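You operate a simulated robot arm through the tools that you are given. There is no shell and no other tool. Be economical: measure what you need, move in short steps, check, and stop when the job is done.

The job below is to be done with a simulated robot arm. You get a single attempt, and the scene is never put back.

## Task
Form the teal circle into a bowl at 150 C.
Fine: put its tray back; the slide ends pulled out; the other two trays stay.
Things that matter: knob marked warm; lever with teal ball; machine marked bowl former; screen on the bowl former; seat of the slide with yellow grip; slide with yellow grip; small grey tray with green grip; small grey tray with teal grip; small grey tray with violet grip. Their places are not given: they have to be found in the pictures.

Only the result counts: the job must be done as asked and must still hold three seconds after the hand-in. Knocking over, shifting, dropping, spilling or breaking anything else fails it.

## Robot
A 7-joint arm with a two-finger parallel gripper, fixed in place. Base frame: the origin is at the foot of the arm, x ahead of it, y to its left, z up; the work surface is at about z = 0.003. Readings come in m, rad, newtons and seconds.
With the tool pointing down near the work surface it reaches from about 0.24 to 0.62 m from the base axis. Its first joint turns from -1.152 to 1.152 rad. Payload 2.6 kg.
The tool frame sits at the grasp point between the pads (the TCP): z along the fingers, y along the line on which they close. The tips reach 0.03 m beyond it. Largest opening 0.094 m; finger width 0.028, thickness 0.01; the body of the gripper, 0.05 by 0.096 m, starts 0.055 m behind the TCP.
Orientation is that of the tool frame in the base frame, as [roll, pitch, yaw] about the fixed x, y, z axes, in that order (R = Rz(yaw) Ry(pitch) Rx(roll)). With the fingers straight down and closing along the base's y, the tool's x points along the base's -x, its y along +y and its z along -z.

## Interface
- The arm moves only by the tool move_arm. Its argument "targets" is a list of rows, each an object of numbers (a shift or turn left out is 0, a gripper value left out holds the last): "x", "y", "z": the shift along the tool's x, y, z in m; "wx", "wy", "wz": the turn, a rotation vector about the tool's x, y, z in rad; "fingers": the closure in counts, from 0 (fully open) to 255 (shut). In form: [{"x": .., "y": .., "z": .., "wx": .., "wy": .., "wz": .., "fingers": ..}, ...]. A call has 1 to 10 rows; each row is the pose to reach, as a shift and turn from the pose commanded when the call began, along the tool's axes at that moment. Rows are played at 5 a second. More than 0.05 m and 0.15 rad between two rows, or a gripper value outside its range, and nothing of the call is played. A pose out of reach is approached as far as the arm can. The call stops where the force on the tool passes 60 N (or 10 N more than at its start, if that is more) or the arm is blocked; 0.2 s more then pass. The fingers move at their own pace (about 0.072 m/s each) and stop on an object; they squeeze with about 40 N. The grip force told is the motor's: it shows also when the fingers shut on nothing. Time passes only in rows, and 0.2 s behind the last, so rows that repeat a pose let the fingers close. The reply holds the time, the measured pose of the TCP, the force on the tool along the base axes, the opening and the grip force, in the units named above and with some noise, with the torque about the TCP (base axes, N m) and any sound that the robot's microphone picked up.
- Cameras (640 x 400 px; columns grow to the right, rows downward): "scene" is fixed at [0.0442, 0.4338, 0.5758]; the picture's right is [-0.73, -0.68, 0.00], its down [-0.32, 0.34, -0.88] and it looks along [0.60, -0.65, -0.47] (base axes); focal length 289 px, centre (320, 200). "wrist" rides on the gripper at [0.076, 0.014, -0.102] in the tool frame; the picture's right is [-0.18, 0.98, 0.00], its down [-0.75, -0.14, -0.64] and it looks along [-0.63, -0.12, 0.77] (tool axes); focal length 243 px, centre (320, 200).
- snapshot(camera): a new picture of that camera. It takes no simulated time.
- point_at(camera, pixels): for up to 12 pixels [column, row] of the newest picture of that camera ("zoom" is the newest enlarged one), the place [x, y, z] in the base frame of the surface seen there, good to about 0.003 m. It takes no simulated time.
- zoom(camera, box): a new picture of the part [left, top, right, bottom] of that camera's present view, enlarged. It takes no simulated time.
- hand_in(): hands the job in; it is judged then, once.

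Keep the steps short. Do not move on a guess: measure, check each grasp and each placing, and mend mistakes. In all there are 80 turns and 54 pictures (those below and enlarged ones count). Leave the gripper open and the arm clear of the work at the hand-in unless told otherwise, and finish with a single line.

The tools are called after "Emit:" as name(argument=value, ...) on one line, values as JSON. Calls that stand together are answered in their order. move_arm: Moves the arm, as the interface text tells. Its arguments: {"type":"object","properties":{"targets":{"type":"array"}},"required":["targets"]} The other tools are called the same way: snapshot (camera) takes a picture; point_at (camera, pixels) gives the place of the surface under pixels of a picture; zoom (camera, box) takes an enlarged picture of a part of a camera's view; hand_in () hands the job in.

At the start:

```text
clock: 0.0
position: [0.2835, -0.0824, 0.4755]
tcp_rot: [-3.14, -0.001, -3.142]
ft_force: [-0.6, -0.5, 0.5]
ft_torque: [0.0, 0.03, -0.02]
finger_gap: 0.0942
grip_force: 0.1
```

scene: 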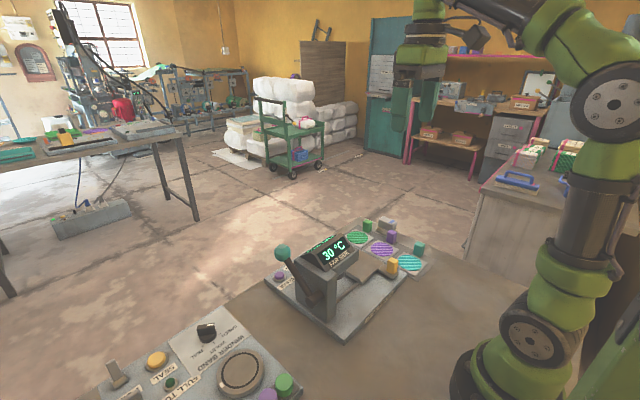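
wrist: 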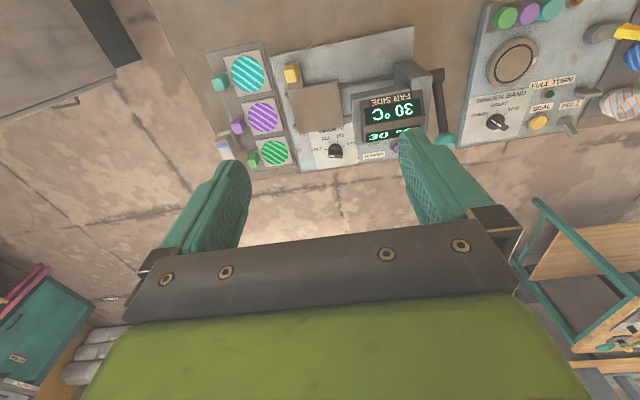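

I see the bowl former mid-picture, with three trays beside it. I'll zoom in with both cameras to read the markings.

Emit:
zoom(camera="scene", box=[240, 200, 440, 350])

Emit:
zoom(camera="wrist", box=[200, 20, 470, 180])

```text
2.67 times, centred on (340, 275) of scene
```

zoom: 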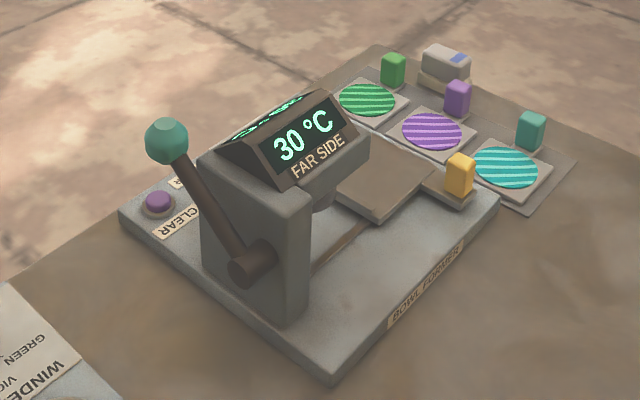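

```text
2.37 times, centred on (335, 100) of wrist
```

zoom: 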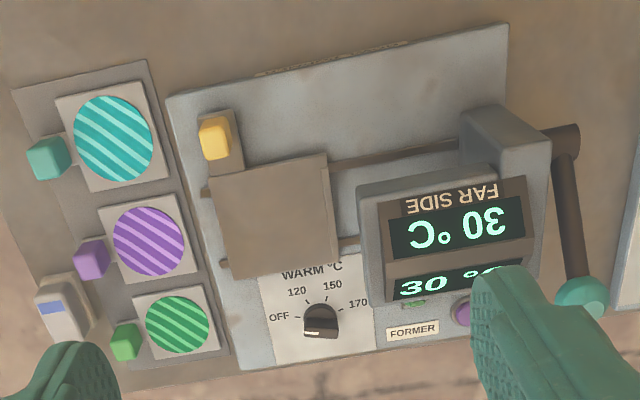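

Next I'll measure places in the enlarged wrist picture: the three tray grips and discs, the yellow grip, the seat corners, the knob, the lever ball and its pivot.

Emit:
point_at(camera="zoom", pixels=[[50, 157], [113, 138], [92, 257], [148, 241], [126, 341], [178, 325], [215, 138], [210, 180], [325, 155], [230, 272], [332, 250], [320, 325]])

Emit:
point_at(camera="scene", pixels=[[283, 253], [332, 300], [310, 280], [413, 250], [411, 263], [393, 264], [378, 281], [378, 272], [280, 275], [332, 245], [360, 255], [333, 342]])

Emit:
zoom(camera="scene", box=[340, 205, 440, 285])

```text
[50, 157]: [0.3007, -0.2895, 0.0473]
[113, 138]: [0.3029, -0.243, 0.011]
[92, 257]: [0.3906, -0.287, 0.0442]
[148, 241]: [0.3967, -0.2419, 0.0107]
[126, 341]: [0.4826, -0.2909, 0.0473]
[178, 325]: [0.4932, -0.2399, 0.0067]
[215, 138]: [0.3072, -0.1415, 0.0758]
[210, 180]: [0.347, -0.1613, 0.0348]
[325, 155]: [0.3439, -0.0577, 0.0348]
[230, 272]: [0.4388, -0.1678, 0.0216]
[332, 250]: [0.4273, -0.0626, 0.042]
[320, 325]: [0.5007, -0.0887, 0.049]
```

```text
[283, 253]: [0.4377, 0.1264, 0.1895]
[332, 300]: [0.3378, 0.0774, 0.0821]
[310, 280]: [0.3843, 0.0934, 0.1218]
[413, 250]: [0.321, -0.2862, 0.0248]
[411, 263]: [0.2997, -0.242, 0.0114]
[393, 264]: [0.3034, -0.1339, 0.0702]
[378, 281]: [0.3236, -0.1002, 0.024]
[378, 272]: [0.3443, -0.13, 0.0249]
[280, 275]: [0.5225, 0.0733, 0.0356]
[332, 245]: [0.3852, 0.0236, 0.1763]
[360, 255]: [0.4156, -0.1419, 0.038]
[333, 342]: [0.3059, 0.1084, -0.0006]
```

```text
5.00 times, centred on (390, 245) of scene
```

zoom: 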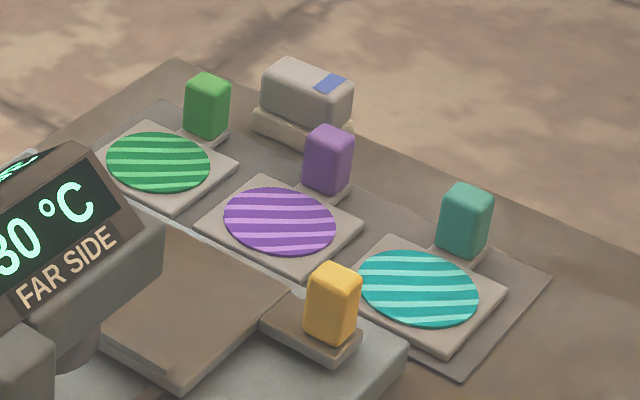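

The layout is clear. The warm knob is at about (0.50, -0.09), the slide plate spans x 0.345–0.435, and the teal tray is at (0.30, -0.24) with its grip at (0.30, -0.29). I'll move above the knob area for a closer look.

Emit:
move_arm(targets=[{"x": -0.028, "y": -0.004, "z": 0.034}, {"x": -0.056, "y": -0.008, "z": 0.068}, {"x": -0.084, "y": -0.012, "z": 0.102}, {"x": -0.112, "y": -0.016, "z": 0.136}, {"x": -0.136, "y": -0.02, "z": 0.17}])

Emit:
snapshot(camera="wrist")

```text
clock: 1.2
position: [0.4183, -0.1001, 0.3036]
tcp_rot: [3.141, 0.002, 3.14]
ft_force: [0.6, -1.0, -0.2]
ft_torque: [-0.01, 0.01, -0.03]
finger_gap: 0.0939
grip_force: 0.1
```

```text
48 pictures are left
```

wrist: 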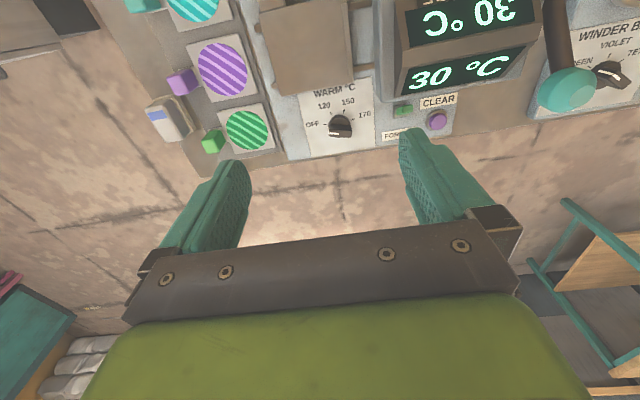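

Emit:
zoom(camera="wrist", box=[280, 70, 480, 170])

```text
3.20 times, centred on (380, 120) of wrist
```

zoom: 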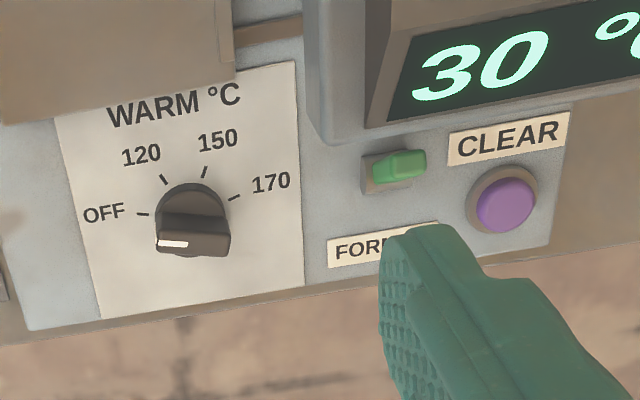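

The knob's white mark points at OFF. I'll measure the knob top, its base, the ticks, the green latch and the clear button in this enlarged view.

Emit:
point_at(camera="zoom", pixels=[[142, 213], [163, 179], [205, 171], [234, 197], [160, 243], [225, 243], [195, 225], [228, 215], [165, 212], [195, 190], [400, 165], [505, 205]])

```text
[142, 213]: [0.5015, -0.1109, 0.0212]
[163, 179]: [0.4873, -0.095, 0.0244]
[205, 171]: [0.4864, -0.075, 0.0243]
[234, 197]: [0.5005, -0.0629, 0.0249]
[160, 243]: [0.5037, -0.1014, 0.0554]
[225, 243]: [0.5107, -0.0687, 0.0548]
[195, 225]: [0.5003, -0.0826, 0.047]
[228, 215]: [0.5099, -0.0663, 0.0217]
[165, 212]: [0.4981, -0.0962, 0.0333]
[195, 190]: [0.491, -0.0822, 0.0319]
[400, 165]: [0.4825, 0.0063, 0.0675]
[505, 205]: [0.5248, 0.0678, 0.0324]
```

Before turning the knob I need the bounds of the head, so the gripper and camera stay clear of it. I'll measure the head from the current wrist picture, and from the scene.

Emit:
point_at(camera="wrist", pixels=[[384, 98], [378, 70], [395, 94], [522, 72], [415, 67], [405, 90], [520, 45], [395, 15], [370, 95]])

Emit:
point_at(camera="scene", pixels=[[343, 233], [358, 246], [356, 252], [328, 268], [304, 250], [338, 265], [340, 258]])

```text
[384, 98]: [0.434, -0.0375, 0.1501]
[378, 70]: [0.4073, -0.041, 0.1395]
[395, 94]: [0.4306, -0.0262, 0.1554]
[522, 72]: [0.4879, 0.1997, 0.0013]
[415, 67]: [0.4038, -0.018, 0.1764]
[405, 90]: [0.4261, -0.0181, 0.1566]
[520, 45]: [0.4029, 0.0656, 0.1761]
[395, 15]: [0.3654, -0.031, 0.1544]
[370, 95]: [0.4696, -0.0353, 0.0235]
```

```text
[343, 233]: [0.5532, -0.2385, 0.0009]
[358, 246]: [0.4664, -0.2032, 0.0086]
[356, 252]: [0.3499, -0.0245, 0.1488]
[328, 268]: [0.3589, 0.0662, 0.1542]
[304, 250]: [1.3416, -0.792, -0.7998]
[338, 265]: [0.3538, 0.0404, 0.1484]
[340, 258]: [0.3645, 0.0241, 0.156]
```

The head spans x 0.345–0.44 and y -0.04–0.07, and its edge height is about 0.15. The bar of the knob has its middle at about (0.508, -0.086) and its top at z 0.055. It lies about 20° off the y axis, and 150 is about 93° of +wz turn away from OFF. I'll pre-turn the tool to wz -1.19 while coming above the knob at z 0.18.

Emit:
move_arm(targets=[{"x": -0.011, "y": 0.002, "z": 0.015, "wz": -0.148}, {"x": -0.022, "y": 0.004, "z": 0.03, "wz": -0.296}, {"x": -0.034, "y": 0.006, "z": 0.045, "wz": -0.444}, {"x": -0.045, "y": 0.008, "z": 0.06, "wz": -0.592}, {"x": -0.056, "y": 0.01, "z": 0.075, "wz": -0.74}, {"x": -0.068, "y": 0.012, "z": 0.09, "wz": -0.888}, {"x": -0.079, "y": 0.013, "z": 0.105, "wz": -1.036}, {"x": -0.0897, "y": 0.0146, "z": 0.12, "wz": -1.184}])

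Emit:
snapshot(camera="wrist")

```text
clock: 3.0
position: [0.5091, -0.087, 0.1846]
tcp_rot: [-3.14, 0.0, -1.955]
ft_force: [-0.8, 0.5, 0.5]
ft_torque: [0.01, -0.02, 0.01]
finger_gap: 0.0937
grip_force: 0.1
```

```text
46 pictures are left
```

wrist: 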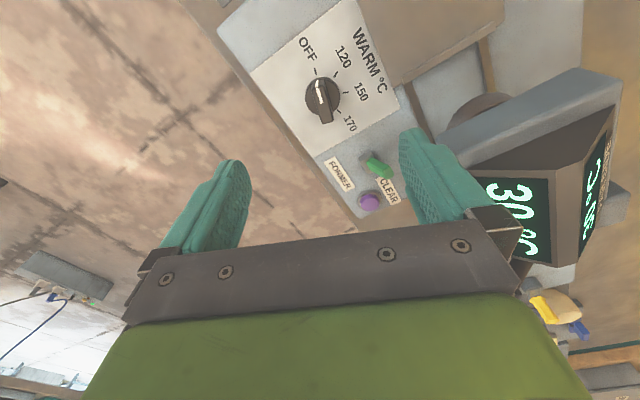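

Emit:
zoom(camera="wrist", box=[270, 50, 390, 150])

```text
4.00 times, centred on (330, 100) of wrist
```

zoom: 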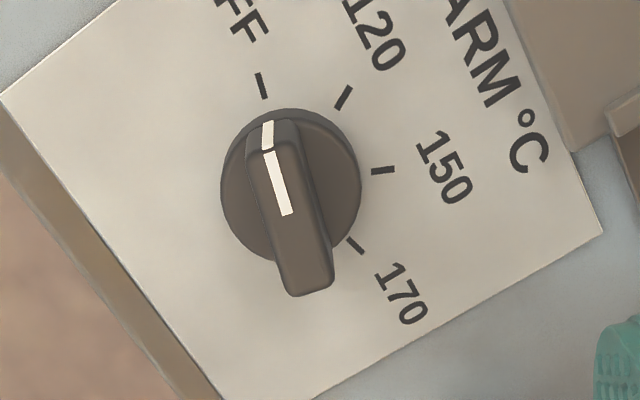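

Emit:
point_at(camera="zoom", pixels=[[263, 86], [344, 97], [383, 170], [355, 245], [268, 150], [310, 275], [290, 214], [225, 190], [358, 190], [292, 110], [260, 215], [315, 205]])

```text
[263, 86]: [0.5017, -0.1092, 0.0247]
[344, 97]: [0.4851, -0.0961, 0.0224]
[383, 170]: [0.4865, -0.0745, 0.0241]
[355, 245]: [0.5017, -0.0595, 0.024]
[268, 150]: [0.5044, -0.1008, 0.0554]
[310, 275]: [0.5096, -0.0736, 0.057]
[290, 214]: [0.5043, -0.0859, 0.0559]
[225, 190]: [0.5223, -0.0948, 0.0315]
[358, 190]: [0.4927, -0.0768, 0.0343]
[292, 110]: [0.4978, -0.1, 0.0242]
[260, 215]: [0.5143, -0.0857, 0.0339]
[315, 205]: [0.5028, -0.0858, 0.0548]
```

The knob centre is (0.5075, -0.086). The ticks are about 50° apart, so OFF→150 is about 100°. The bar sits about 15° off -y, so I'll turn a further -0.12, partly close the fingers, and descend to z ≈ 0.068 so the tips straddle the bar.

Emit:
move_arm(targets=[{"z": 0.0, "wz": -0.06, "fingers": 130}, {"z": 0.03, "wz": -0.12, "fingers": 130}, {"z": 0.06, "wz": -0.12}, {"z": 0.09, "wz": -0.12}, {"z": 0.116, "wz": -0.12}])

Emit:
snapshot(camera="wrist")

```text
clock: 4.2
position: [0.5085, -0.0858, 0.0682]
tcp_rot: [3.141, -0.002, -1.837]
ft_force: [-0.7, 0.0, 0.1]
ft_torque: [0.03, -0.01, 0.01]
finger_gap: 0.0459
grip_force: 0.1
```

```text
44 pictures are left
```

wrist: 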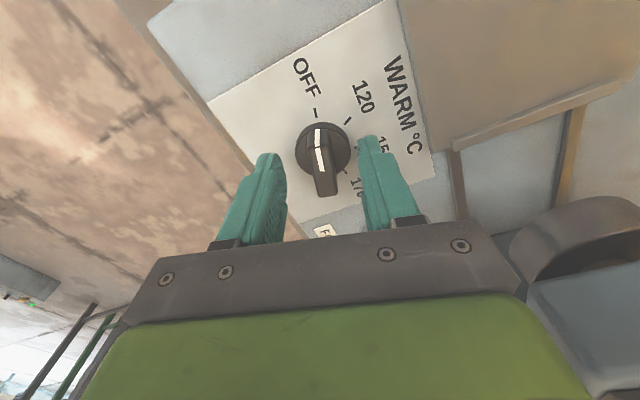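

The bar stands between the tips at about (322, 160), centred. Now I'll close the fingers.

Emit:
move_arm(targets=[{"fingers": 255}, {"fingers": 255}, {"fingers": 255}, {"fingers": 255}])

```text
clock: 5.2
position: [0.5078, -0.0845, 0.0678]
tcp_rot: [3.133, 0.0, -1.84]
ft_force: [-25.1, 5.1, 4.7]
ft_torque: [0.25, -0.25, 0.01]
finger_gap: 0.013
grip_force: 44.7
```

I have the bar (gap 0.013). The 25 N side force means I'm about 1 mm off, so I'll shift 1 mm along tool +y and start turning.

Emit:
move_arm(targets=[{"y": 0.001}, {"y": 0.001, "wz": 0.1}, {"y": 0.001, "wz": 0.2}, {"y": 0.001, "wz": 0.3}])

```text
clock: 6.2
position: [0.5081, -0.0864, 0.0677]
tcp_rot: [3.136, 0.0, -2.139]
ft_force: [-14.7, 7.0, -11.7]
ft_torque: [0.97, -0.74, 0.0]
finger_gap: 0.0128
grip_force: 44.8
```

It turns freely. I'll continue another 0.7 rad.

Emit:
move_arm(targets=[{"wz": 0.1}, {"wz": 0.2}, {"wz": 0.3}, {"wz": 0.4}, {"wz": 0.5}, {"wz": 0.6}, {"wz": 0.7}])

Emit:
snapshot(camera="scene")

```text
clock: 7.8
position: [0.5074, -0.085, 0.0664]
tcp_rot: [3.138, -0.004, -2.839]
ft_force: [-6.7, 16.5, -21.7]
ft_torque: [0.14, -0.61, 0.07]
finger_gap: 0.0126
grip_force: 44.9
```

```text
43 pictures are left
```

scene: 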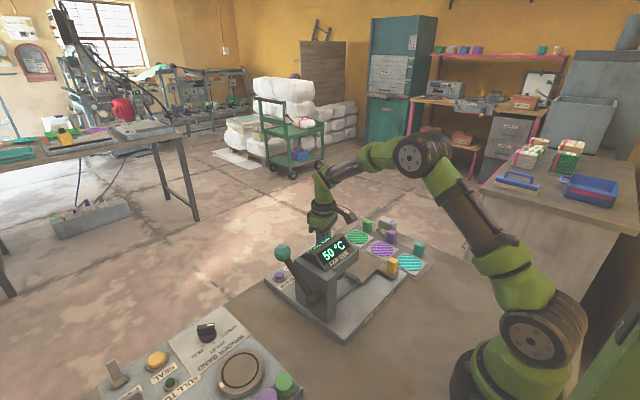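

The screen reads 50 °C, so it's heating. I'll turn the last 0.745 rad to 150.

Emit:
move_arm(targets=[{"wz": 0.1}, {"wz": 0.2}, {"wz": 0.3}, {"wz": 0.4}, {"wz": 0.5}, {"wz": 0.6}, {"wz": 0.7}, {"wz": 0.745}])

Emit:
snapshot(camera="wrist")

```text
clock: 9.6
position: [0.5086, -0.0858, 0.0673]
tcp_rot: [3.14, -0.005, 2.699]
ft_force: [-1.4, 15.8, -22.3]
ft_torque: [0.53, 0.93, 0.03]
finger_gap: 0.0128
grip_force: 45.0
```

```text
42 pictures are left
```

wrist: 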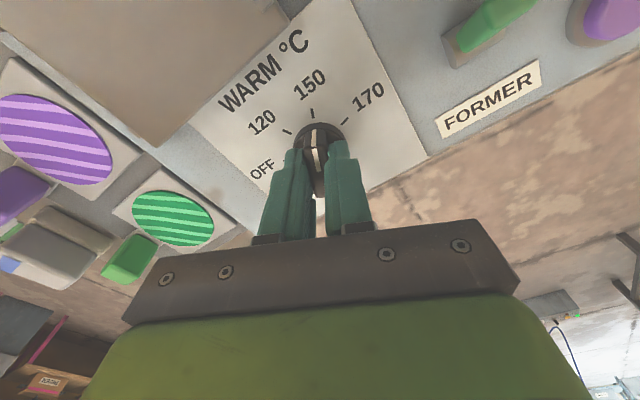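

The white mark points at the 150 tick. I'll release and lift straight up, then turn back to neutral yaw.

Emit:
move_arm(targets=[{"fingers": 130}, {"fingers": 130}, {"z": -0.04}, {"z": -0.08}, {"z": -0.12}, {"z": -0.14, "wz": -0.147}, {"z": -0.16, "wz": -0.294}, {"z": -0.18, "wz": -0.442}])

Emit:
snapshot(camera="wrist")

```text
clock: 11.4
position: [0.5108, -0.0868, 0.2476]
tcp_rot: [3.14, 0.001, -3.139]
ft_force: [-0.2, -0.2, 0.4]
ft_torque: [0.02, -0.01, -0.01]
finger_gap: 0.0461
grip_force: 0.1
```

```text
41 pictures are left
```

wrist: 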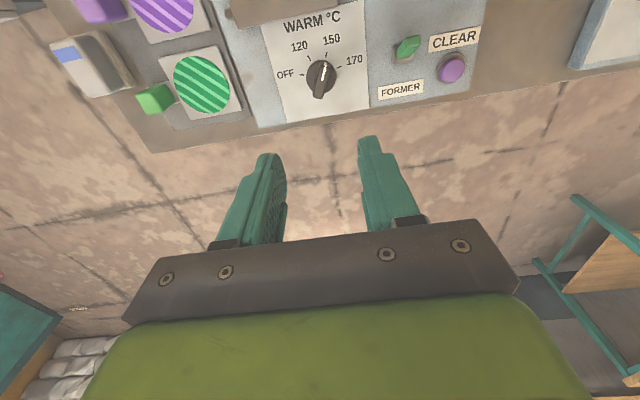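

The knob stays at 150. Next I'll travel to above the teal tray's grip (0.300, -0.29) at height 0.25, turning the tool about -83° so the fingers will close along x.

Emit:
move_arm(targets=[{"x": 0.021, "y": -0.02, "wz": -0.145, "fingers": 100}, {"x": 0.042, "y": -0.04, "wz": -0.29}, {"x": 0.063, "y": -0.06, "wz": -0.435}, {"x": 0.084, "y": -0.081, "wz": -0.58}, {"x": 0.105, "y": -0.101, "wz": -0.725}, {"x": 0.126, "y": -0.122, "wz": -0.87}, {"x": 0.147, "y": -0.142, "wz": -1.015}, {"x": 0.168, "y": -0.162, "wz": -1.16}, {"x": 0.189, "y": -0.183, "wz": -1.305}, {"x": 0.2105, "y": -0.203, "wz": -1.45}])

Emit:
snapshot(camera="wrist")

```text
clock: 13.6
position: [0.2968, -0.292, 0.2488]
tcp_rot: [3.139, 0.0, -1.688]
ft_force: [0.0, -0.3, 0.7]
ft_torque: [0.0, 0.0, 0.0]
finger_gap: 0.0573
grip_force: 0.1
```

```text
40 pictures are left
```

wrist: 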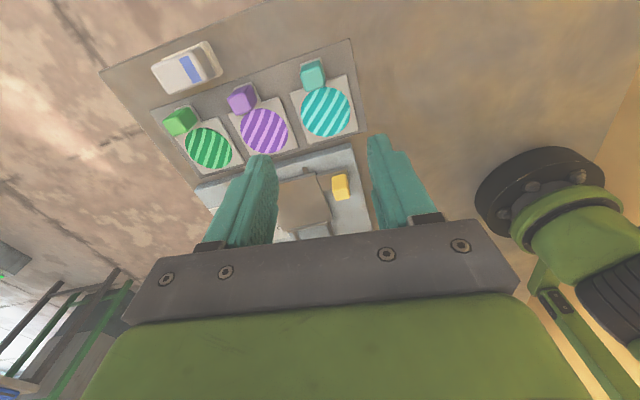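

Emit:
zoom(camera="wrist", box=[220, 40, 400, 240])

```text
2.00 times, centred on (310, 140) of wrist
```

zoom: 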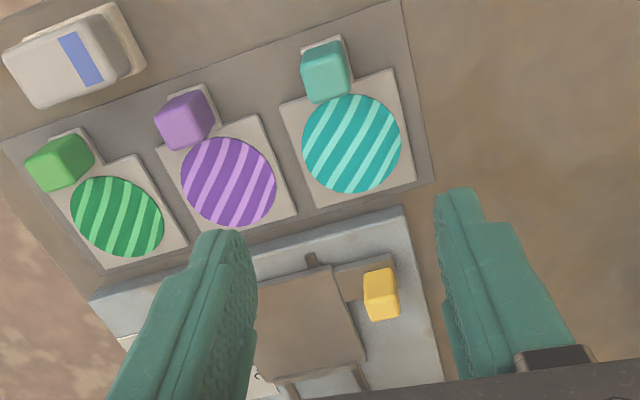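

Emit:
point_at(camera="zoom", pixels=[[283, 105], [393, 70], [416, 182], [310, 207], [302, 55], [342, 38], [310, 100], [350, 90], [325, 62], [351, 143], [256, 285], [330, 268]])

Emit:
point_at(camera="zoom", pixels=[[360, 345], [260, 375], [300, 320], [345, 285], [380, 290], [378, 275], [372, 312], [350, 372], [280, 395], [310, 258], [404, 208], [400, 3]])

```text
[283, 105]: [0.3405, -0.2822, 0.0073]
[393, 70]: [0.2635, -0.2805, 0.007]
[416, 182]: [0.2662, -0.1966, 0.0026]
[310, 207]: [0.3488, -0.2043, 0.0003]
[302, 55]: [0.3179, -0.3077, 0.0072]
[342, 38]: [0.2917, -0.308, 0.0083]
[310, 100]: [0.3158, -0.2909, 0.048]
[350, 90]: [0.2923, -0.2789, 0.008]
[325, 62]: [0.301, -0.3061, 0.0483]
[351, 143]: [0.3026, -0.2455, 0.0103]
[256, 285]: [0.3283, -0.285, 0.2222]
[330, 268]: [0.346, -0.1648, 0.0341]
```

```text
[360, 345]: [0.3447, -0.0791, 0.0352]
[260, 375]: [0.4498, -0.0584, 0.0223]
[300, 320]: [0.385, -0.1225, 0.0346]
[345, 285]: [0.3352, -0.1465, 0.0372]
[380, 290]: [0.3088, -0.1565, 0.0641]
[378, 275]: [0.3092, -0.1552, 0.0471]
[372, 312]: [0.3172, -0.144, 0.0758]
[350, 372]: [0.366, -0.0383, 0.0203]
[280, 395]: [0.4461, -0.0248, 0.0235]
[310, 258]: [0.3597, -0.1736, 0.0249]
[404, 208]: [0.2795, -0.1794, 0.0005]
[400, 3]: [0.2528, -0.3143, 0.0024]
```

The teal tray is square to the base axes: x 0.264–0.343, y -0.281 to -0.203, grip near (0.304, -0.295). I'll square the tool to -90° and come down to 0.14 over the grip to look again.

Emit:
move_arm(targets=[{"x": 0.001, "y": -0.003, "z": 0.035, "wz": -0.06}, {"x": 0.002, "y": -0.0073, "z": 0.07, "wz": -0.118}, {"x": 0.002, "y": -0.0073, "z": 0.11, "wz": -0.118}])

Emit:
snapshot(camera="wrist")

```text
clock: 14.4
position: [0.3041, -0.2927, 0.1382]
tcp_rot: [3.141, 0.0, -1.573]
ft_force: [0.0, 1.2, -0.4]
ft_torque: [0.0, -0.02, -0.01]
finger_gap: 0.0573
grip_force: 0.1
```

```text
38 pictures are left
```

wrist: 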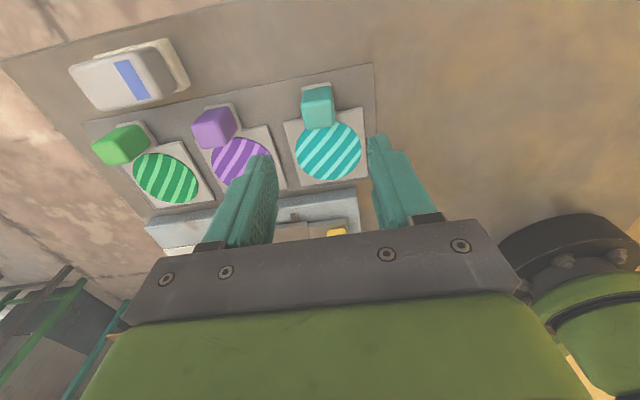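

Emit:
point_at(camera="wrist", pixels=[[304, 92], [330, 88], [305, 108], [333, 104], [307, 127], [334, 124], [318, 97], [284, 122], [362, 108], [293, 190], [367, 178]])

```text
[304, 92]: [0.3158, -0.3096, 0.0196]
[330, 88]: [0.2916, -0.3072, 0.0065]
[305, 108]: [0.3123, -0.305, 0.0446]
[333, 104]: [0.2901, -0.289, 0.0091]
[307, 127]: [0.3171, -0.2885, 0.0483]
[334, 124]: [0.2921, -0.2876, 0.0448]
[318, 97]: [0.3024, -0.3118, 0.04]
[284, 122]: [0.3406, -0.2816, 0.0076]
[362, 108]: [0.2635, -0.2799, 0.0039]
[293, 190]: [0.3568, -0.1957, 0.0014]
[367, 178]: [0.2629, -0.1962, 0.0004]
```

The grip spans x 0.292–0.317 and y -0.311 to -0.288, with its top at 0.048. I'll move 5 mm toward -y, descend to TCP z ≈ 0.046, and close.

Emit:
move_arm(targets=[{"x": 0.005, "z": 0.03}, {"x": 0.005, "z": 0.06}, {"x": 0.005, "z": 0.092}, {"x": 0.005, "z": 0.092}, {"x": 0.005, "z": 0.092, "fingers": 255}, {"x": 0.005, "z": 0.092, "fingers": 255}, {"x": 0.005, "z": 0.092, "fingers": 255}])

Emit:
snapshot(camera="wrist")

```text
clock: 16.0
position: [0.3039, -0.299, 0.047]
tcp_rot: [3.141, -0.001, -1.572]
ft_force: [0.0, 1.1, 0.1]
ft_torque: [0.01, 0.01, 0.01]
finger_gap: 0.0292
grip_force: 40.2
```

```text
37 pictures are left
```

wrist: 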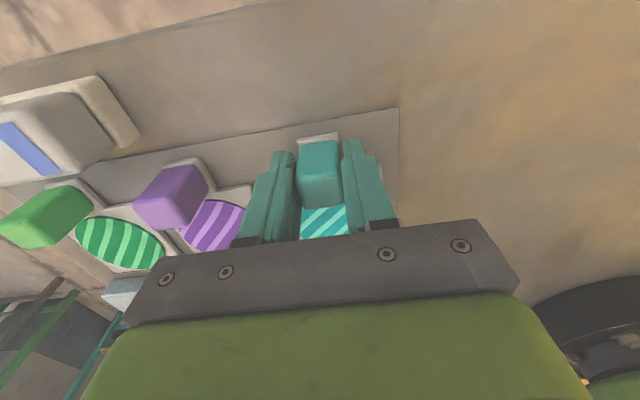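

The grip is between the pads (gap 0.029 so far). I'll hold one more beat, then lift 2 cm and check.

Emit:
move_arm(targets=[{"fingers": 255}, {"fingers": 255}, {"z": -0.02}, {"z": -0.04}])

Emit:
zoom(camera="scene", box=[300, 190, 460, 310])

```text
clock: 17.0
position: [0.305, -0.2985, 0.0897]
tcp_rot: [-3.141, 0.0, -1.573]
ft_force: [-0.2, -0.3, -0.4]
ft_torque: [-0.02, -0.02, -0.01]
finger_gap: 0.029
grip_force: 40.2
```

```text
3.33 times, centred on (380, 250) of scene
```

zoom: 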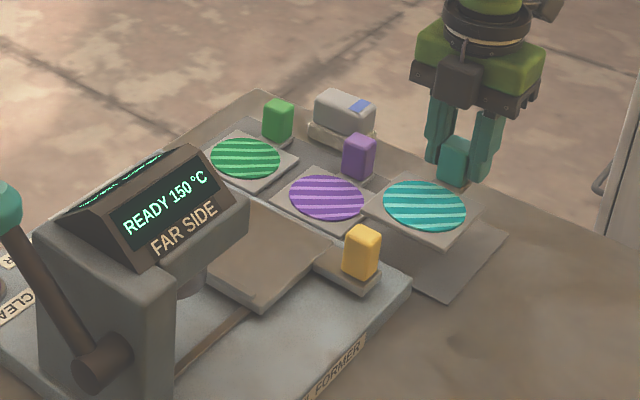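

The tray hangs level and the screen says READY 150 °C. I'll measure the slide plate's corners in this enlarged picture to find its seat.

Emit:
point_at(camera="zoom", pixels=[[258, 207], [328, 248], [262, 298], [200, 275], [265, 250], [215, 262], [245, 210], [320, 245], [370, 285], [385, 205], [478, 212], [440, 245]])

Emit:
zoom(camera="scene", box=[340, 235, 410, 285])

```text
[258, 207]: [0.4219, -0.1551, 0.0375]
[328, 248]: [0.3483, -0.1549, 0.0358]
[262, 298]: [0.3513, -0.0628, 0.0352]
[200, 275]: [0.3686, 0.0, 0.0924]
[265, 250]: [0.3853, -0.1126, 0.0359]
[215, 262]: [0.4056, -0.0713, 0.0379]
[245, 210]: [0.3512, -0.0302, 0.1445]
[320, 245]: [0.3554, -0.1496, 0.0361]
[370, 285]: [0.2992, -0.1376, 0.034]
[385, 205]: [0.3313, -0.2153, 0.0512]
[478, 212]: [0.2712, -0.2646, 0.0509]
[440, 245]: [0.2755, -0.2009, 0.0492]
```

```text
8.00 times, centred on (375, 260) of scene
```

zoom: 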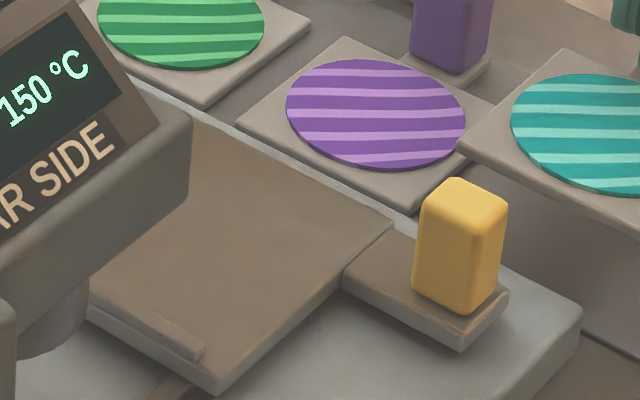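

The plate carries a small stop lip along its +y edge at about (150, 325). I'll measure the lip and corners.

Emit:
point_at(camera="zoom", pixels=[[203, 345], [150, 320], [110, 295], [200, 340], [218, 378], [216, 392], [385, 228], [196, 125], [345, 275], [300, 280], [60, 330], [250, 240]])

```text
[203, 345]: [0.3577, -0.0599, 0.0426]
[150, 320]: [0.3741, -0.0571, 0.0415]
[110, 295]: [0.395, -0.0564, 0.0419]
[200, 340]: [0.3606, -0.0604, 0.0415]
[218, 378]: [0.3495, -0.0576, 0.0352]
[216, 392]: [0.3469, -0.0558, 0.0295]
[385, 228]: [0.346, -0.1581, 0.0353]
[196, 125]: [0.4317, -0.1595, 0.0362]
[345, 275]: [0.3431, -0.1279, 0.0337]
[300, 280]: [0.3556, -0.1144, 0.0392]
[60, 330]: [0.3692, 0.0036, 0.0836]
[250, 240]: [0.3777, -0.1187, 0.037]
```

The seat plate covers x 0.345–0.437, y -0.163 to -0.054, with its top at z 0.0355. The lip runs along y -0.062 to -0.055. I aim the tray centre at (0.39, -0.107), which puts the TCP at (0.3905, -0.1625). I'll go up to 0.14, then across.

Emit:
move_arm(targets=[{"z": -0.03}, {"z": -0.05}, {"x": -0.034, "y": -0.021, "z": -0.05}, {"x": -0.068, "y": -0.043, "z": -0.05}, {"x": -0.102, "y": -0.064, "z": -0.05}, {"x": -0.136, "y": -0.0855, "z": -0.05}, {"x": -0.136, "y": -0.0855, "z": -0.05}])

Emit:
zoom(camera="scene", box=[300, 190, 460, 310])

```text
clock: 18.6
position: [0.3908, -0.1632, 0.1385]
tcp_rot: [3.14, -0.002, -1.573]
ft_force: [-0.4, 0.1, -0.8]
ft_torque: [-0.04, -0.01, -0.03]
finger_gap: 0.0291
grip_force: 40.0
```

```text
3.33 times, centred on (380, 250) of scene
```

zoom: 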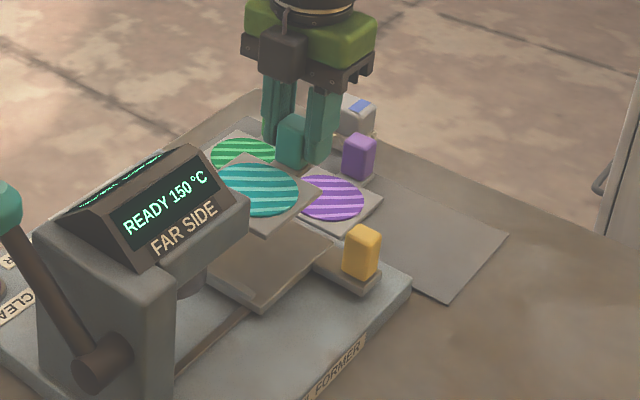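

The tray is over the seat. I'll lower it 5 cm and look before touching down.

Emit:
move_arm(targets=[{"z": 0.025}, {"z": 0.05}])

Emit:
zoom(camera="scene", box=[330, 220, 420, 290])

```text
clock: 19.2
position: [0.3905, -0.1631, 0.0898]
tcp_rot: [-3.141, 0.001, -1.575]
ft_force: [0.6, -0.3, -1.6]
ft_torque: [-0.04, 0.0, -0.01]
finger_gap: 0.0296
grip_force: 39.9
```

```text
5.71 times, centred on (375, 255) of scene
```

zoom: 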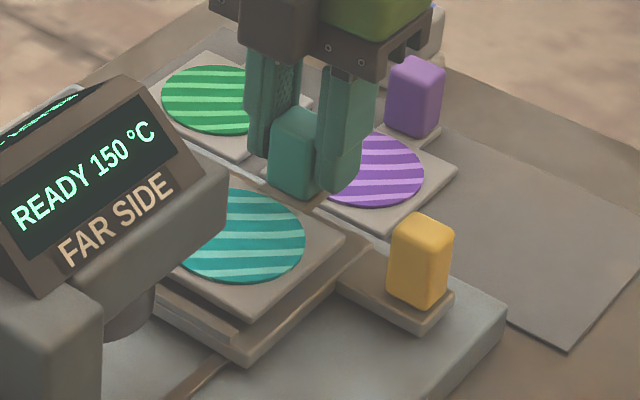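

The tray is well lined up behind the lip. I'll lower it gently by 1 cm and watch the force.

Emit:
move_arm(targets=[{"z": 0.005}, {"z": 0.0085}, {"z": 0.0105}])

Emit:
zoom(camera="scene", box=[330, 220, 420, 290])

```text
clock: 20.0
position: [0.393, -0.1632, 0.0786]
tcp_rot: [-3.141, -0.002, -1.575]
ft_force: [-8.3, 0.5, 28.8]
ft_torque: [0.27, 0.03, 0.11]
finger_gap: 0.0296
grip_force: 40.2
```

```text
5.71 times, centred on (375, 255) of scene
```

zoom: 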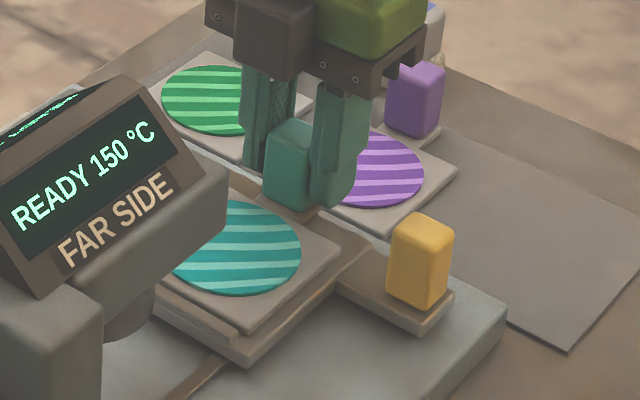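

The tray touches down on the seat (29 N). I'll ease up 1 mm, open the fingers, and lift straight up.

Emit:
move_arm(targets=[{"z": -0.001}, {"z": -0.001, "fingers": 110}, {"z": -0.001, "fingers": 110}, {"z": -0.03}, {"z": -0.07}, {"z": -0.11}])

Emit:
zoom(camera="scene", box=[330, 220, 420, 290])

```text
clock: 21.4
position: [0.3907, -0.1628, 0.1874]
tcp_rot: [3.14, 0.0, -1.573]
ft_force: [0.7, 0.7, 0.7]
ft_torque: [0.01, 0.05, 0.01]
finger_gap: 0.0534
grip_force: 0.1
```

```text
5.71 times, centred on (375, 255) of scene
```

zoom: 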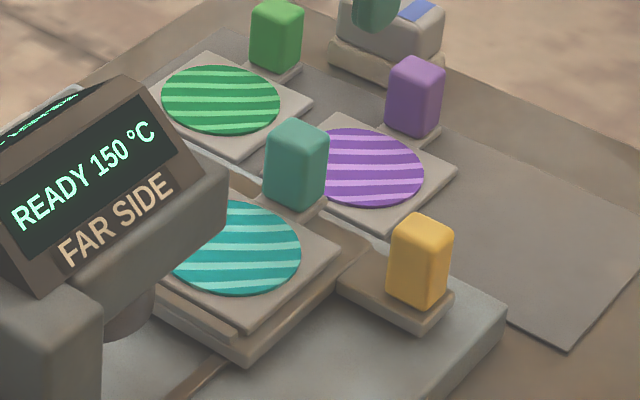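

The teal tray lies flat on the seat. Next I need the yellow grip of the slide: I'll measure its faces, and the lever's ball and pivot.

Emit:
point_at(camera="zoom", pixels=[[420, 222], [400, 262], [435, 270], [402, 222], [440, 240], [452, 225], [388, 285], [418, 306], [446, 285]])

Emit:
zoom(camera="scene", box=[250, 220, 380, 350])

```text
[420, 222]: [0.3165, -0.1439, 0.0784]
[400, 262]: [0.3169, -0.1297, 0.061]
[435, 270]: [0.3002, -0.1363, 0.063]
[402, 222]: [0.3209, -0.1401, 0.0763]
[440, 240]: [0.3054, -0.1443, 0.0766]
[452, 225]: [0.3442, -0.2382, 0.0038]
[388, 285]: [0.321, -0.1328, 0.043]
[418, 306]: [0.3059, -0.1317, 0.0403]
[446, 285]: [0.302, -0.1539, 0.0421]
```

```text
3.08 times, centred on (315, 285) of scene
```

zoom: 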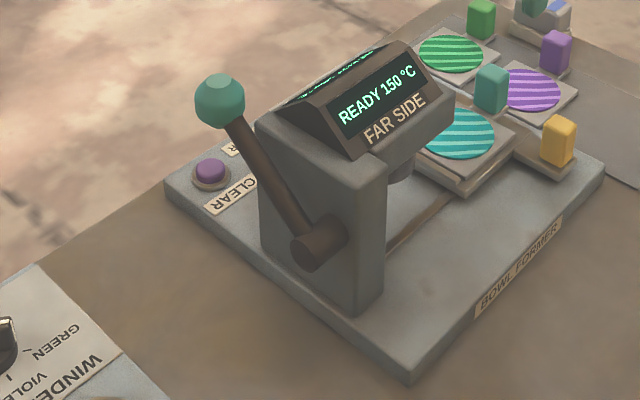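

The yellow grip spans x 0.301–0.322 and y -0.154 to -0.131, with its top at 0.078. I'll turn the tool back to close along y and move above it, at (0.308, -0.143, 0.187).

Emit:
move_arm(targets=[{"x": -0.002, "y": 0.008, "wz": 0.149}, {"x": -0.004, "y": 0.017, "wz": 0.298}, {"x": -0.006, "y": 0.025, "wz": 0.447}, {"x": -0.008, "y": 0.033, "wz": 0.596}, {"x": -0.01, "y": 0.042, "wz": 0.745}, {"x": -0.012, "y": 0.05, "wz": 0.894}, {"x": -0.014, "y": 0.058, "wz": 1.043}, {"x": -0.016, "y": 0.066, "wz": 1.192}, {"x": -0.018, "y": 0.075, "wz": 1.341}, {"x": -0.02, "y": 0.083, "wz": 1.49}])

Emit:
move_arm(targets=[{"wz": 0.08}, {"z": 0.03, "wz": 0.08}, {"z": 0.06, "wz": 0.08}])

Emit:
snapshot(camera="wrist")

```text
clock: 23.6
position: [0.3084, -0.1426, 0.1856]
tcp_rot: [-3.142, -0.001, -3.066]
ft_force: [-0.4, -0.2, 0.1]
ft_torque: [-0.01, -0.02, -0.01]
finger_gap: 0.0537
grip_force: 0.1
```

```text
clock: 24.4
position: [0.3104, -0.142, 0.1254]
tcp_rot: [-3.141, 0.0, 3.14]
ft_force: [-0.2, 0.0, 0.2]
ft_torque: [0.01, -0.02, 0.01]
finger_gap: 0.0536
grip_force: 0.1
```

```text
29 pictures are left
```

wrist: 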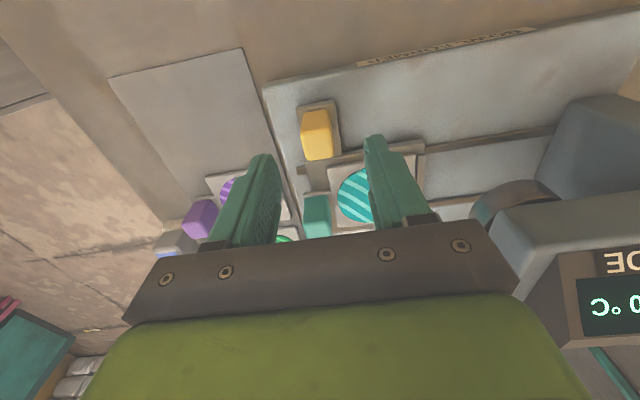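

Emit:
point_at(camera="wrist", pixels=[[316, 120], [302, 118], [330, 115], [306, 140], [332, 137], [319, 155], [309, 157], [327, 157]])

```text
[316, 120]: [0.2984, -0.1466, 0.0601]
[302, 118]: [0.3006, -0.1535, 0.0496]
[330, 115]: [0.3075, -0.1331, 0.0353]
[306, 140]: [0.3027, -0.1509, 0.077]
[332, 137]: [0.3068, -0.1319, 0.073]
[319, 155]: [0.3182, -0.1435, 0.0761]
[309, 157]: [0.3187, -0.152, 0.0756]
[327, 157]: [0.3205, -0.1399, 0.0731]
```

The yellow grip's centre is (0.310, -0.143), right under the TCP. I'll descend 5 cm and close.

Emit:
move_arm(targets=[{"x": 0.001, "y": -0.001, "z": 0.025}, {"x": 0.001, "y": -0.001, "z": 0.049}, {"x": 0.001, "y": -0.001, "z": 0.049, "fingers": 255}, {"x": 0.001, "y": -0.001, "z": 0.049, "fingers": 255}, {"x": 0.001, "y": -0.001, "z": 0.049, "fingers": 255}, {"x": 0.001, "y": -0.001, "z": 0.049, "fingers": 255}])

```text
clock: 25.8
position: [0.3076, -0.1432, 0.0771]
tcp_rot: [3.142, 0.001, 3.14]
ft_force: [1.4, -0.5, -9.6]
ft_torque: [-0.04, -0.94, -0.07]
finger_gap: 0.026
grip_force: 45.3
```

The yellow grip is held (gap 0.026). I'll push the slide toward +y in small steps.

Emit:
move_arm(targets=[{"y": 0.01}, {"y": 0.02}, {"y": 0.03}, {"y": 0.04}, {"y": 0.05}, {"y": 0.06}])

Emit:
zoom(camera="scene", box=[270, 200, 420, 310])

```text
clock: 27.2
position: [0.3062, -0.0847, 0.0785]
tcp_rot: [-3.141, 0.0, -3.141]
ft_force: [11.1, -0.9, -20.8]
ft_torque: [0.04, -0.61, -0.04]
finger_gap: 0.0261
grip_force: 45.0
```

```text
3.64 times, centred on (345, 255) of scene
```

zoom: 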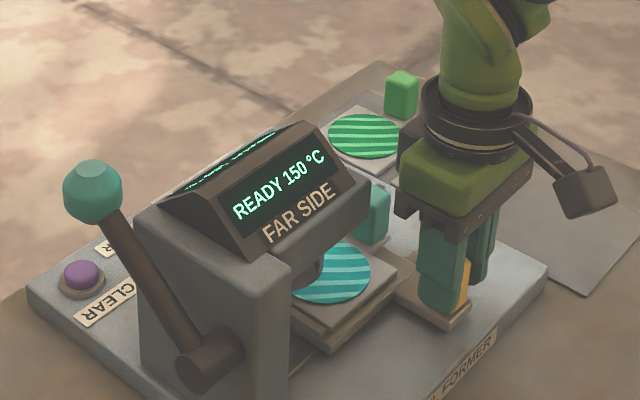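

The slide moves well with the tray on it. I'll ease the drag by 1 mm and keep pushing in.

Emit:
move_arm(targets=[{"x": -0.001, "y": 0.01, "z": 0.001}, {"x": -0.001, "y": 0.02, "z": 0.001}, {"x": -0.001, "y": 0.03, "z": 0.001}, {"x": -0.001, "y": 0.04, "z": 0.001}, {"x": -0.001, "y": 0.05, "z": 0.001}, {"x": -0.001, "y": 0.06, "z": 0.001}])

Emit:
zoom(camera="scene", box=[270, 200, 420, 310])

```text
clock: 28.2
position: [0.3091, -0.0553, 0.0768]
tcp_rot: [-3.133, 0.001, 3.108]
ft_force: [-0.5, -3.6, 0.7]
ft_torque: [0.17, -0.31, -0.06]
finger_gap: 0.0262
grip_force: 46.1
stopped in row 5: the force on the tool passed its limit at 70 N (the readings are from after the stop); the commanded pose is now the measured one
```

```text
3.64 times, centred on (345, 255) of scene
```

zoom: 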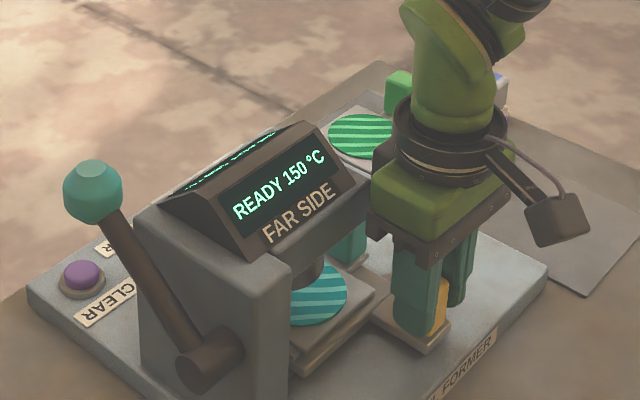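

The slide stopped after 0.088 m of travel. I need to know whether that is its end stop or something touching, so I'll measure the press cylinder, the disc and the post.

Emit:
zoom(camera="scene", box=[325, 235, 395, 295])

Emit:
snapshot(camera="wrist")

```text
6.67 times, centred on (360, 265) of scene
```

zoom: 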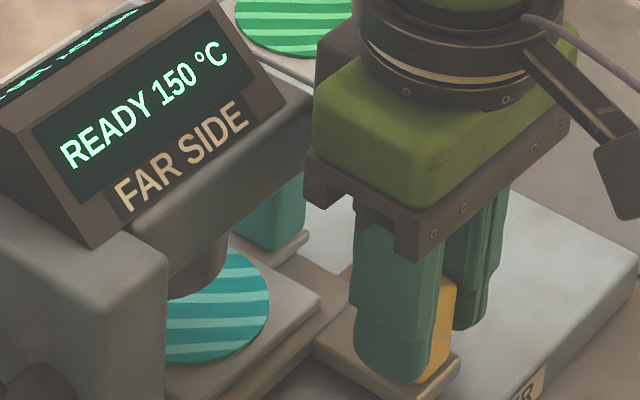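

```text
25 pictures are left
```

wrist: 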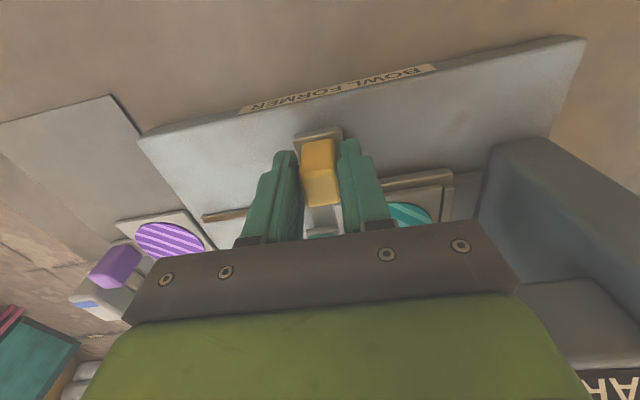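

Emit:
point_at(camera="wrist", pixels=[[451, 180], [440, 185], [447, 215], [480, 210], [490, 150], [410, 212], [205, 217], [400, 180]])

Emit:
point_at(camera="zoom", pixels=[[190, 345], [266, 300], [200, 280], [225, 260], [310, 110], [308, 165], [320, 190], [315, 140], [230, 190], [300, 290]])

```text
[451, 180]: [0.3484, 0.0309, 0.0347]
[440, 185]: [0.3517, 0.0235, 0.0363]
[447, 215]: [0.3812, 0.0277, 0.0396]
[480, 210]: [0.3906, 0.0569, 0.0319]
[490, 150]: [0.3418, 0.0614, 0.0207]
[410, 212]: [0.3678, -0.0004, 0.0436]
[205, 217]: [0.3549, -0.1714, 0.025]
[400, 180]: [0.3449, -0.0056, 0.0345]
```

```text
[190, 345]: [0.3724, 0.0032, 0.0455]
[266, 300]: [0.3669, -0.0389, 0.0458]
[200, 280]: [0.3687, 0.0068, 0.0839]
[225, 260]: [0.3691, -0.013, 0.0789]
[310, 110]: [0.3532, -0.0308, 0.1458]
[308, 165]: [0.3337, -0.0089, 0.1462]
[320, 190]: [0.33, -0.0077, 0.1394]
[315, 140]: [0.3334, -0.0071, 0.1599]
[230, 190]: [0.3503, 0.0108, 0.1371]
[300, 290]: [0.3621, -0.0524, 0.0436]
```

There is no contact: the gripper is 17 mm from the head, and the plate edge is 3 cm from the post. The press cylinder centre seems slightly further in. I'll try another gentle push.

Emit:
move_arm(targets=[{"y": 0.003, "wz": 0.0}, {"y": 0.006}, {"y": 0.009}, {"y": 0.012}])

```text
clock: 29.1
position: [0.3092, -0.0547, 0.0775]
tcp_rot: [-3.126, 0.004, 3.082]
ft_force: [1.1, -2.5, 0.5]
ft_torque: [0.21, -0.07, -0.04]
finger_gap: 0.0263
grip_force: 44.8
stopped in row 4: the force on the tool passed its limit at 62 N (the readings are from after the stop); the commanded pose is now the measured one
```

It is blocked again at the same place, and the resistance comes from the slide itself, so this looks like its end stop. I'll release, lift away with the small tilt corrected, and inspect.

Emit:
move_arm(targets=[{"fingers": 100}, {"fingers": 100}, {"z": -0.04, "wz": -0.03, "wx": -0.008}, {"z": -0.08, "wz": -0.06, "wx": -0.0155}, {"z": -0.12, "wz": -0.06, "wx": -0.0155}, {"y": -0.03, "z": -0.15, "wz": -0.06, "wx": -0.0155}])

Emit:
zoom(camera="scene", box=[270, 210, 420, 310])

Emit:
snapshot(camera="wrist")

```text
clock: 30.5
position: [0.3067, -0.0813, 0.2264]
tcp_rot: [-3.141, 0.002, -3.139]
ft_force: [1.0, 0.4, -0.6]
ft_torque: [0.02, 0.07, -0.02]
finger_gap: 0.0573
grip_force: 0.0
```

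```text
4.00 times, centred on (345, 260) of scene
```

zoom: 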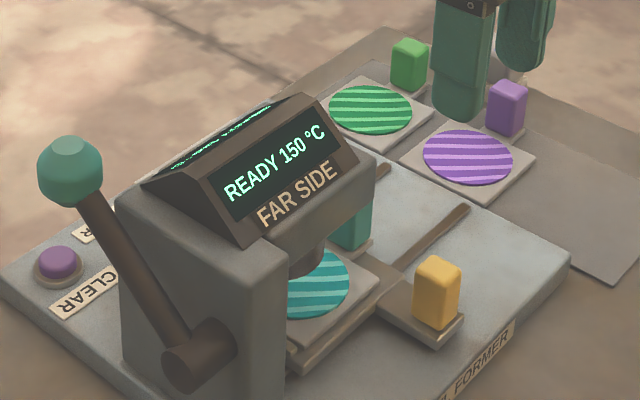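

```text
23 pictures are left
```

wrist: 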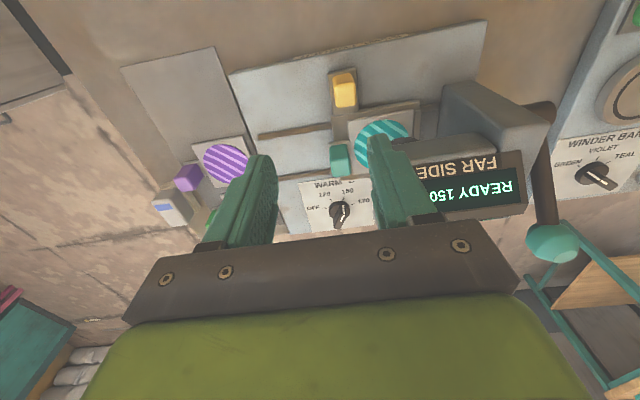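

Emit:
point_at(camera="zoom", pixels=[[322, 245], [318, 262], [305, 268], [292, 272], [312, 250], [347, 285], [320, 315], [330, 260], [288, 365], [375, 290], [288, 290], [285, 320]])

Emit:
zoom(camera="scene", box=[330, 255, 370, 305])

```text
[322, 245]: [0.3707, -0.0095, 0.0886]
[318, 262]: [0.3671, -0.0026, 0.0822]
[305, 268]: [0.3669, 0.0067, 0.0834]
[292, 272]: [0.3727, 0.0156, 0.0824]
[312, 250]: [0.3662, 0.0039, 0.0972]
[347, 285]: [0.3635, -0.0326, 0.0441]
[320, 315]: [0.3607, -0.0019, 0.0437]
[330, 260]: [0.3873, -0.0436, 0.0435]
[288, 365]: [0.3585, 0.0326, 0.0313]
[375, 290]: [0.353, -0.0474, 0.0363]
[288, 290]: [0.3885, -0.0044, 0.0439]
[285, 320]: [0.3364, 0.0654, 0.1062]
```

```text
8.00 times, centred on (350, 280) of scene
```

zoom: 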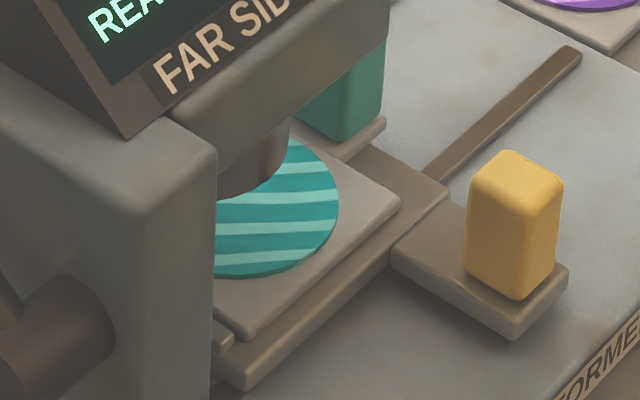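

The slide is in, with the disc under the press cylinder, and the screen says READY 150 °C. Next is the lever: I'll rise and go to (0.33, 0.10, 0.33) to look at its ball, shaft and pivot.

Emit:
move_arm(targets=[{"z": -0.04}, {"x": -0.003, "z": -0.08}, {"x": -0.008, "y": 0.04, "z": -0.1}, {"x": -0.012, "y": 0.085, "z": -0.1}, {"x": -0.016, "y": 0.13, "z": -0.1}, {"x": -0.02, "y": 0.175, "z": -0.1}])

Emit:
snapshot(camera="wrist")

```text
clock: 31.9
position: [0.3259, 0.0946, 0.3277]
tcp_rot: [3.141, 0.002, -3.141]
ft_force: [1.0, 0.4, -0.7]
ft_torque: [-0.03, 0.04, 0.02]
finger_gap: 0.0573
grip_force: 0.1
```

```text
21 pictures are left
```

wrist: 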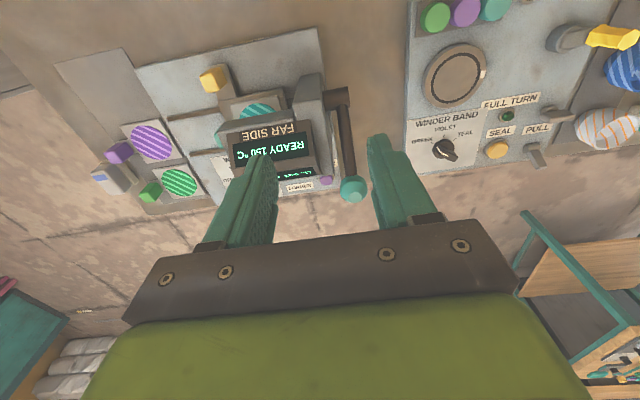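

Emit:
point_at(camera="wrist", pixels=[[353, 188], [345, 183], [362, 183], [353, 199], [350, 176], [345, 160], [343, 130], [340, 105], [348, 92], [326, 96], [305, 90], [325, 110]])

Emit:
point_at(camera="scene", pixels=[[283, 247], [274, 253], [292, 253], [283, 262], [290, 266], [300, 280], [310, 300], [325, 285]])

```text
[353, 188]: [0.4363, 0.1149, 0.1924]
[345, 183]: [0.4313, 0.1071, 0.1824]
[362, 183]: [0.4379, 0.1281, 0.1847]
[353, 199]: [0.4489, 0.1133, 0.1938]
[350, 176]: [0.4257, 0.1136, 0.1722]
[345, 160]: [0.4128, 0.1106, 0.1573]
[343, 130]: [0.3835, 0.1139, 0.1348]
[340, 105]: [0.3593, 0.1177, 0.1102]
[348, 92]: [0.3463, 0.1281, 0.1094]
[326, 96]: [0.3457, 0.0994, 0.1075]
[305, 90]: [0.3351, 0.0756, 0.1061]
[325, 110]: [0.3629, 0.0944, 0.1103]
```

```text
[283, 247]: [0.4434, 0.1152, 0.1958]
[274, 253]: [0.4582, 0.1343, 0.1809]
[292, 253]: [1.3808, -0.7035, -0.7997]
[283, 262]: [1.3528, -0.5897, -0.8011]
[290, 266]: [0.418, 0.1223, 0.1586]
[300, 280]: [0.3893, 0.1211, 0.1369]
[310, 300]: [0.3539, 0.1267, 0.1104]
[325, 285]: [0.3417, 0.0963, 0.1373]
```

The ball's centre is at about (0.445, 0.119, 0.182) and its radius is about 0.015. The pivot axis runs along y near (0.352, 0.095), so the lever leans about 43° above horizontal toward +x. I'll straddle the ball with the fingers closing along y, so it can pivot in the pads. First I go above it, then down.

Emit:
move_arm(targets=[{"x": -0.04, "y": 0.008, "z": 0.0}, {"x": -0.08, "y": 0.016, "z": 0.0}, {"x": -0.119, "y": 0.0245, "z": 0.02}, {"x": -0.119, "y": 0.0245, "z": 0.058}])

Emit:
zoom(camera="scene", box=[230, 180, 370, 320])

```text
clock: 32.9
position: [0.4426, 0.1176, 0.2689]
tcp_rot: [3.141, 0.003, -3.14]
ft_force: [0.2, -0.2, -0.6]
ft_torque: [-0.02, 0.01, 0.0]
finger_gap: 0.0572
grip_force: 0.1
```

```text
2.86 times, centred on (300, 250) of scene
```

zoom: 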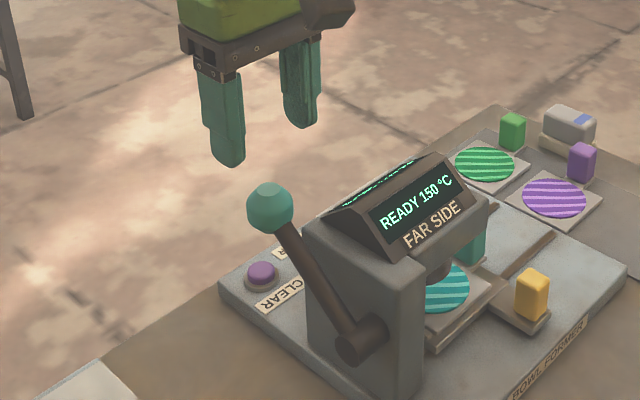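

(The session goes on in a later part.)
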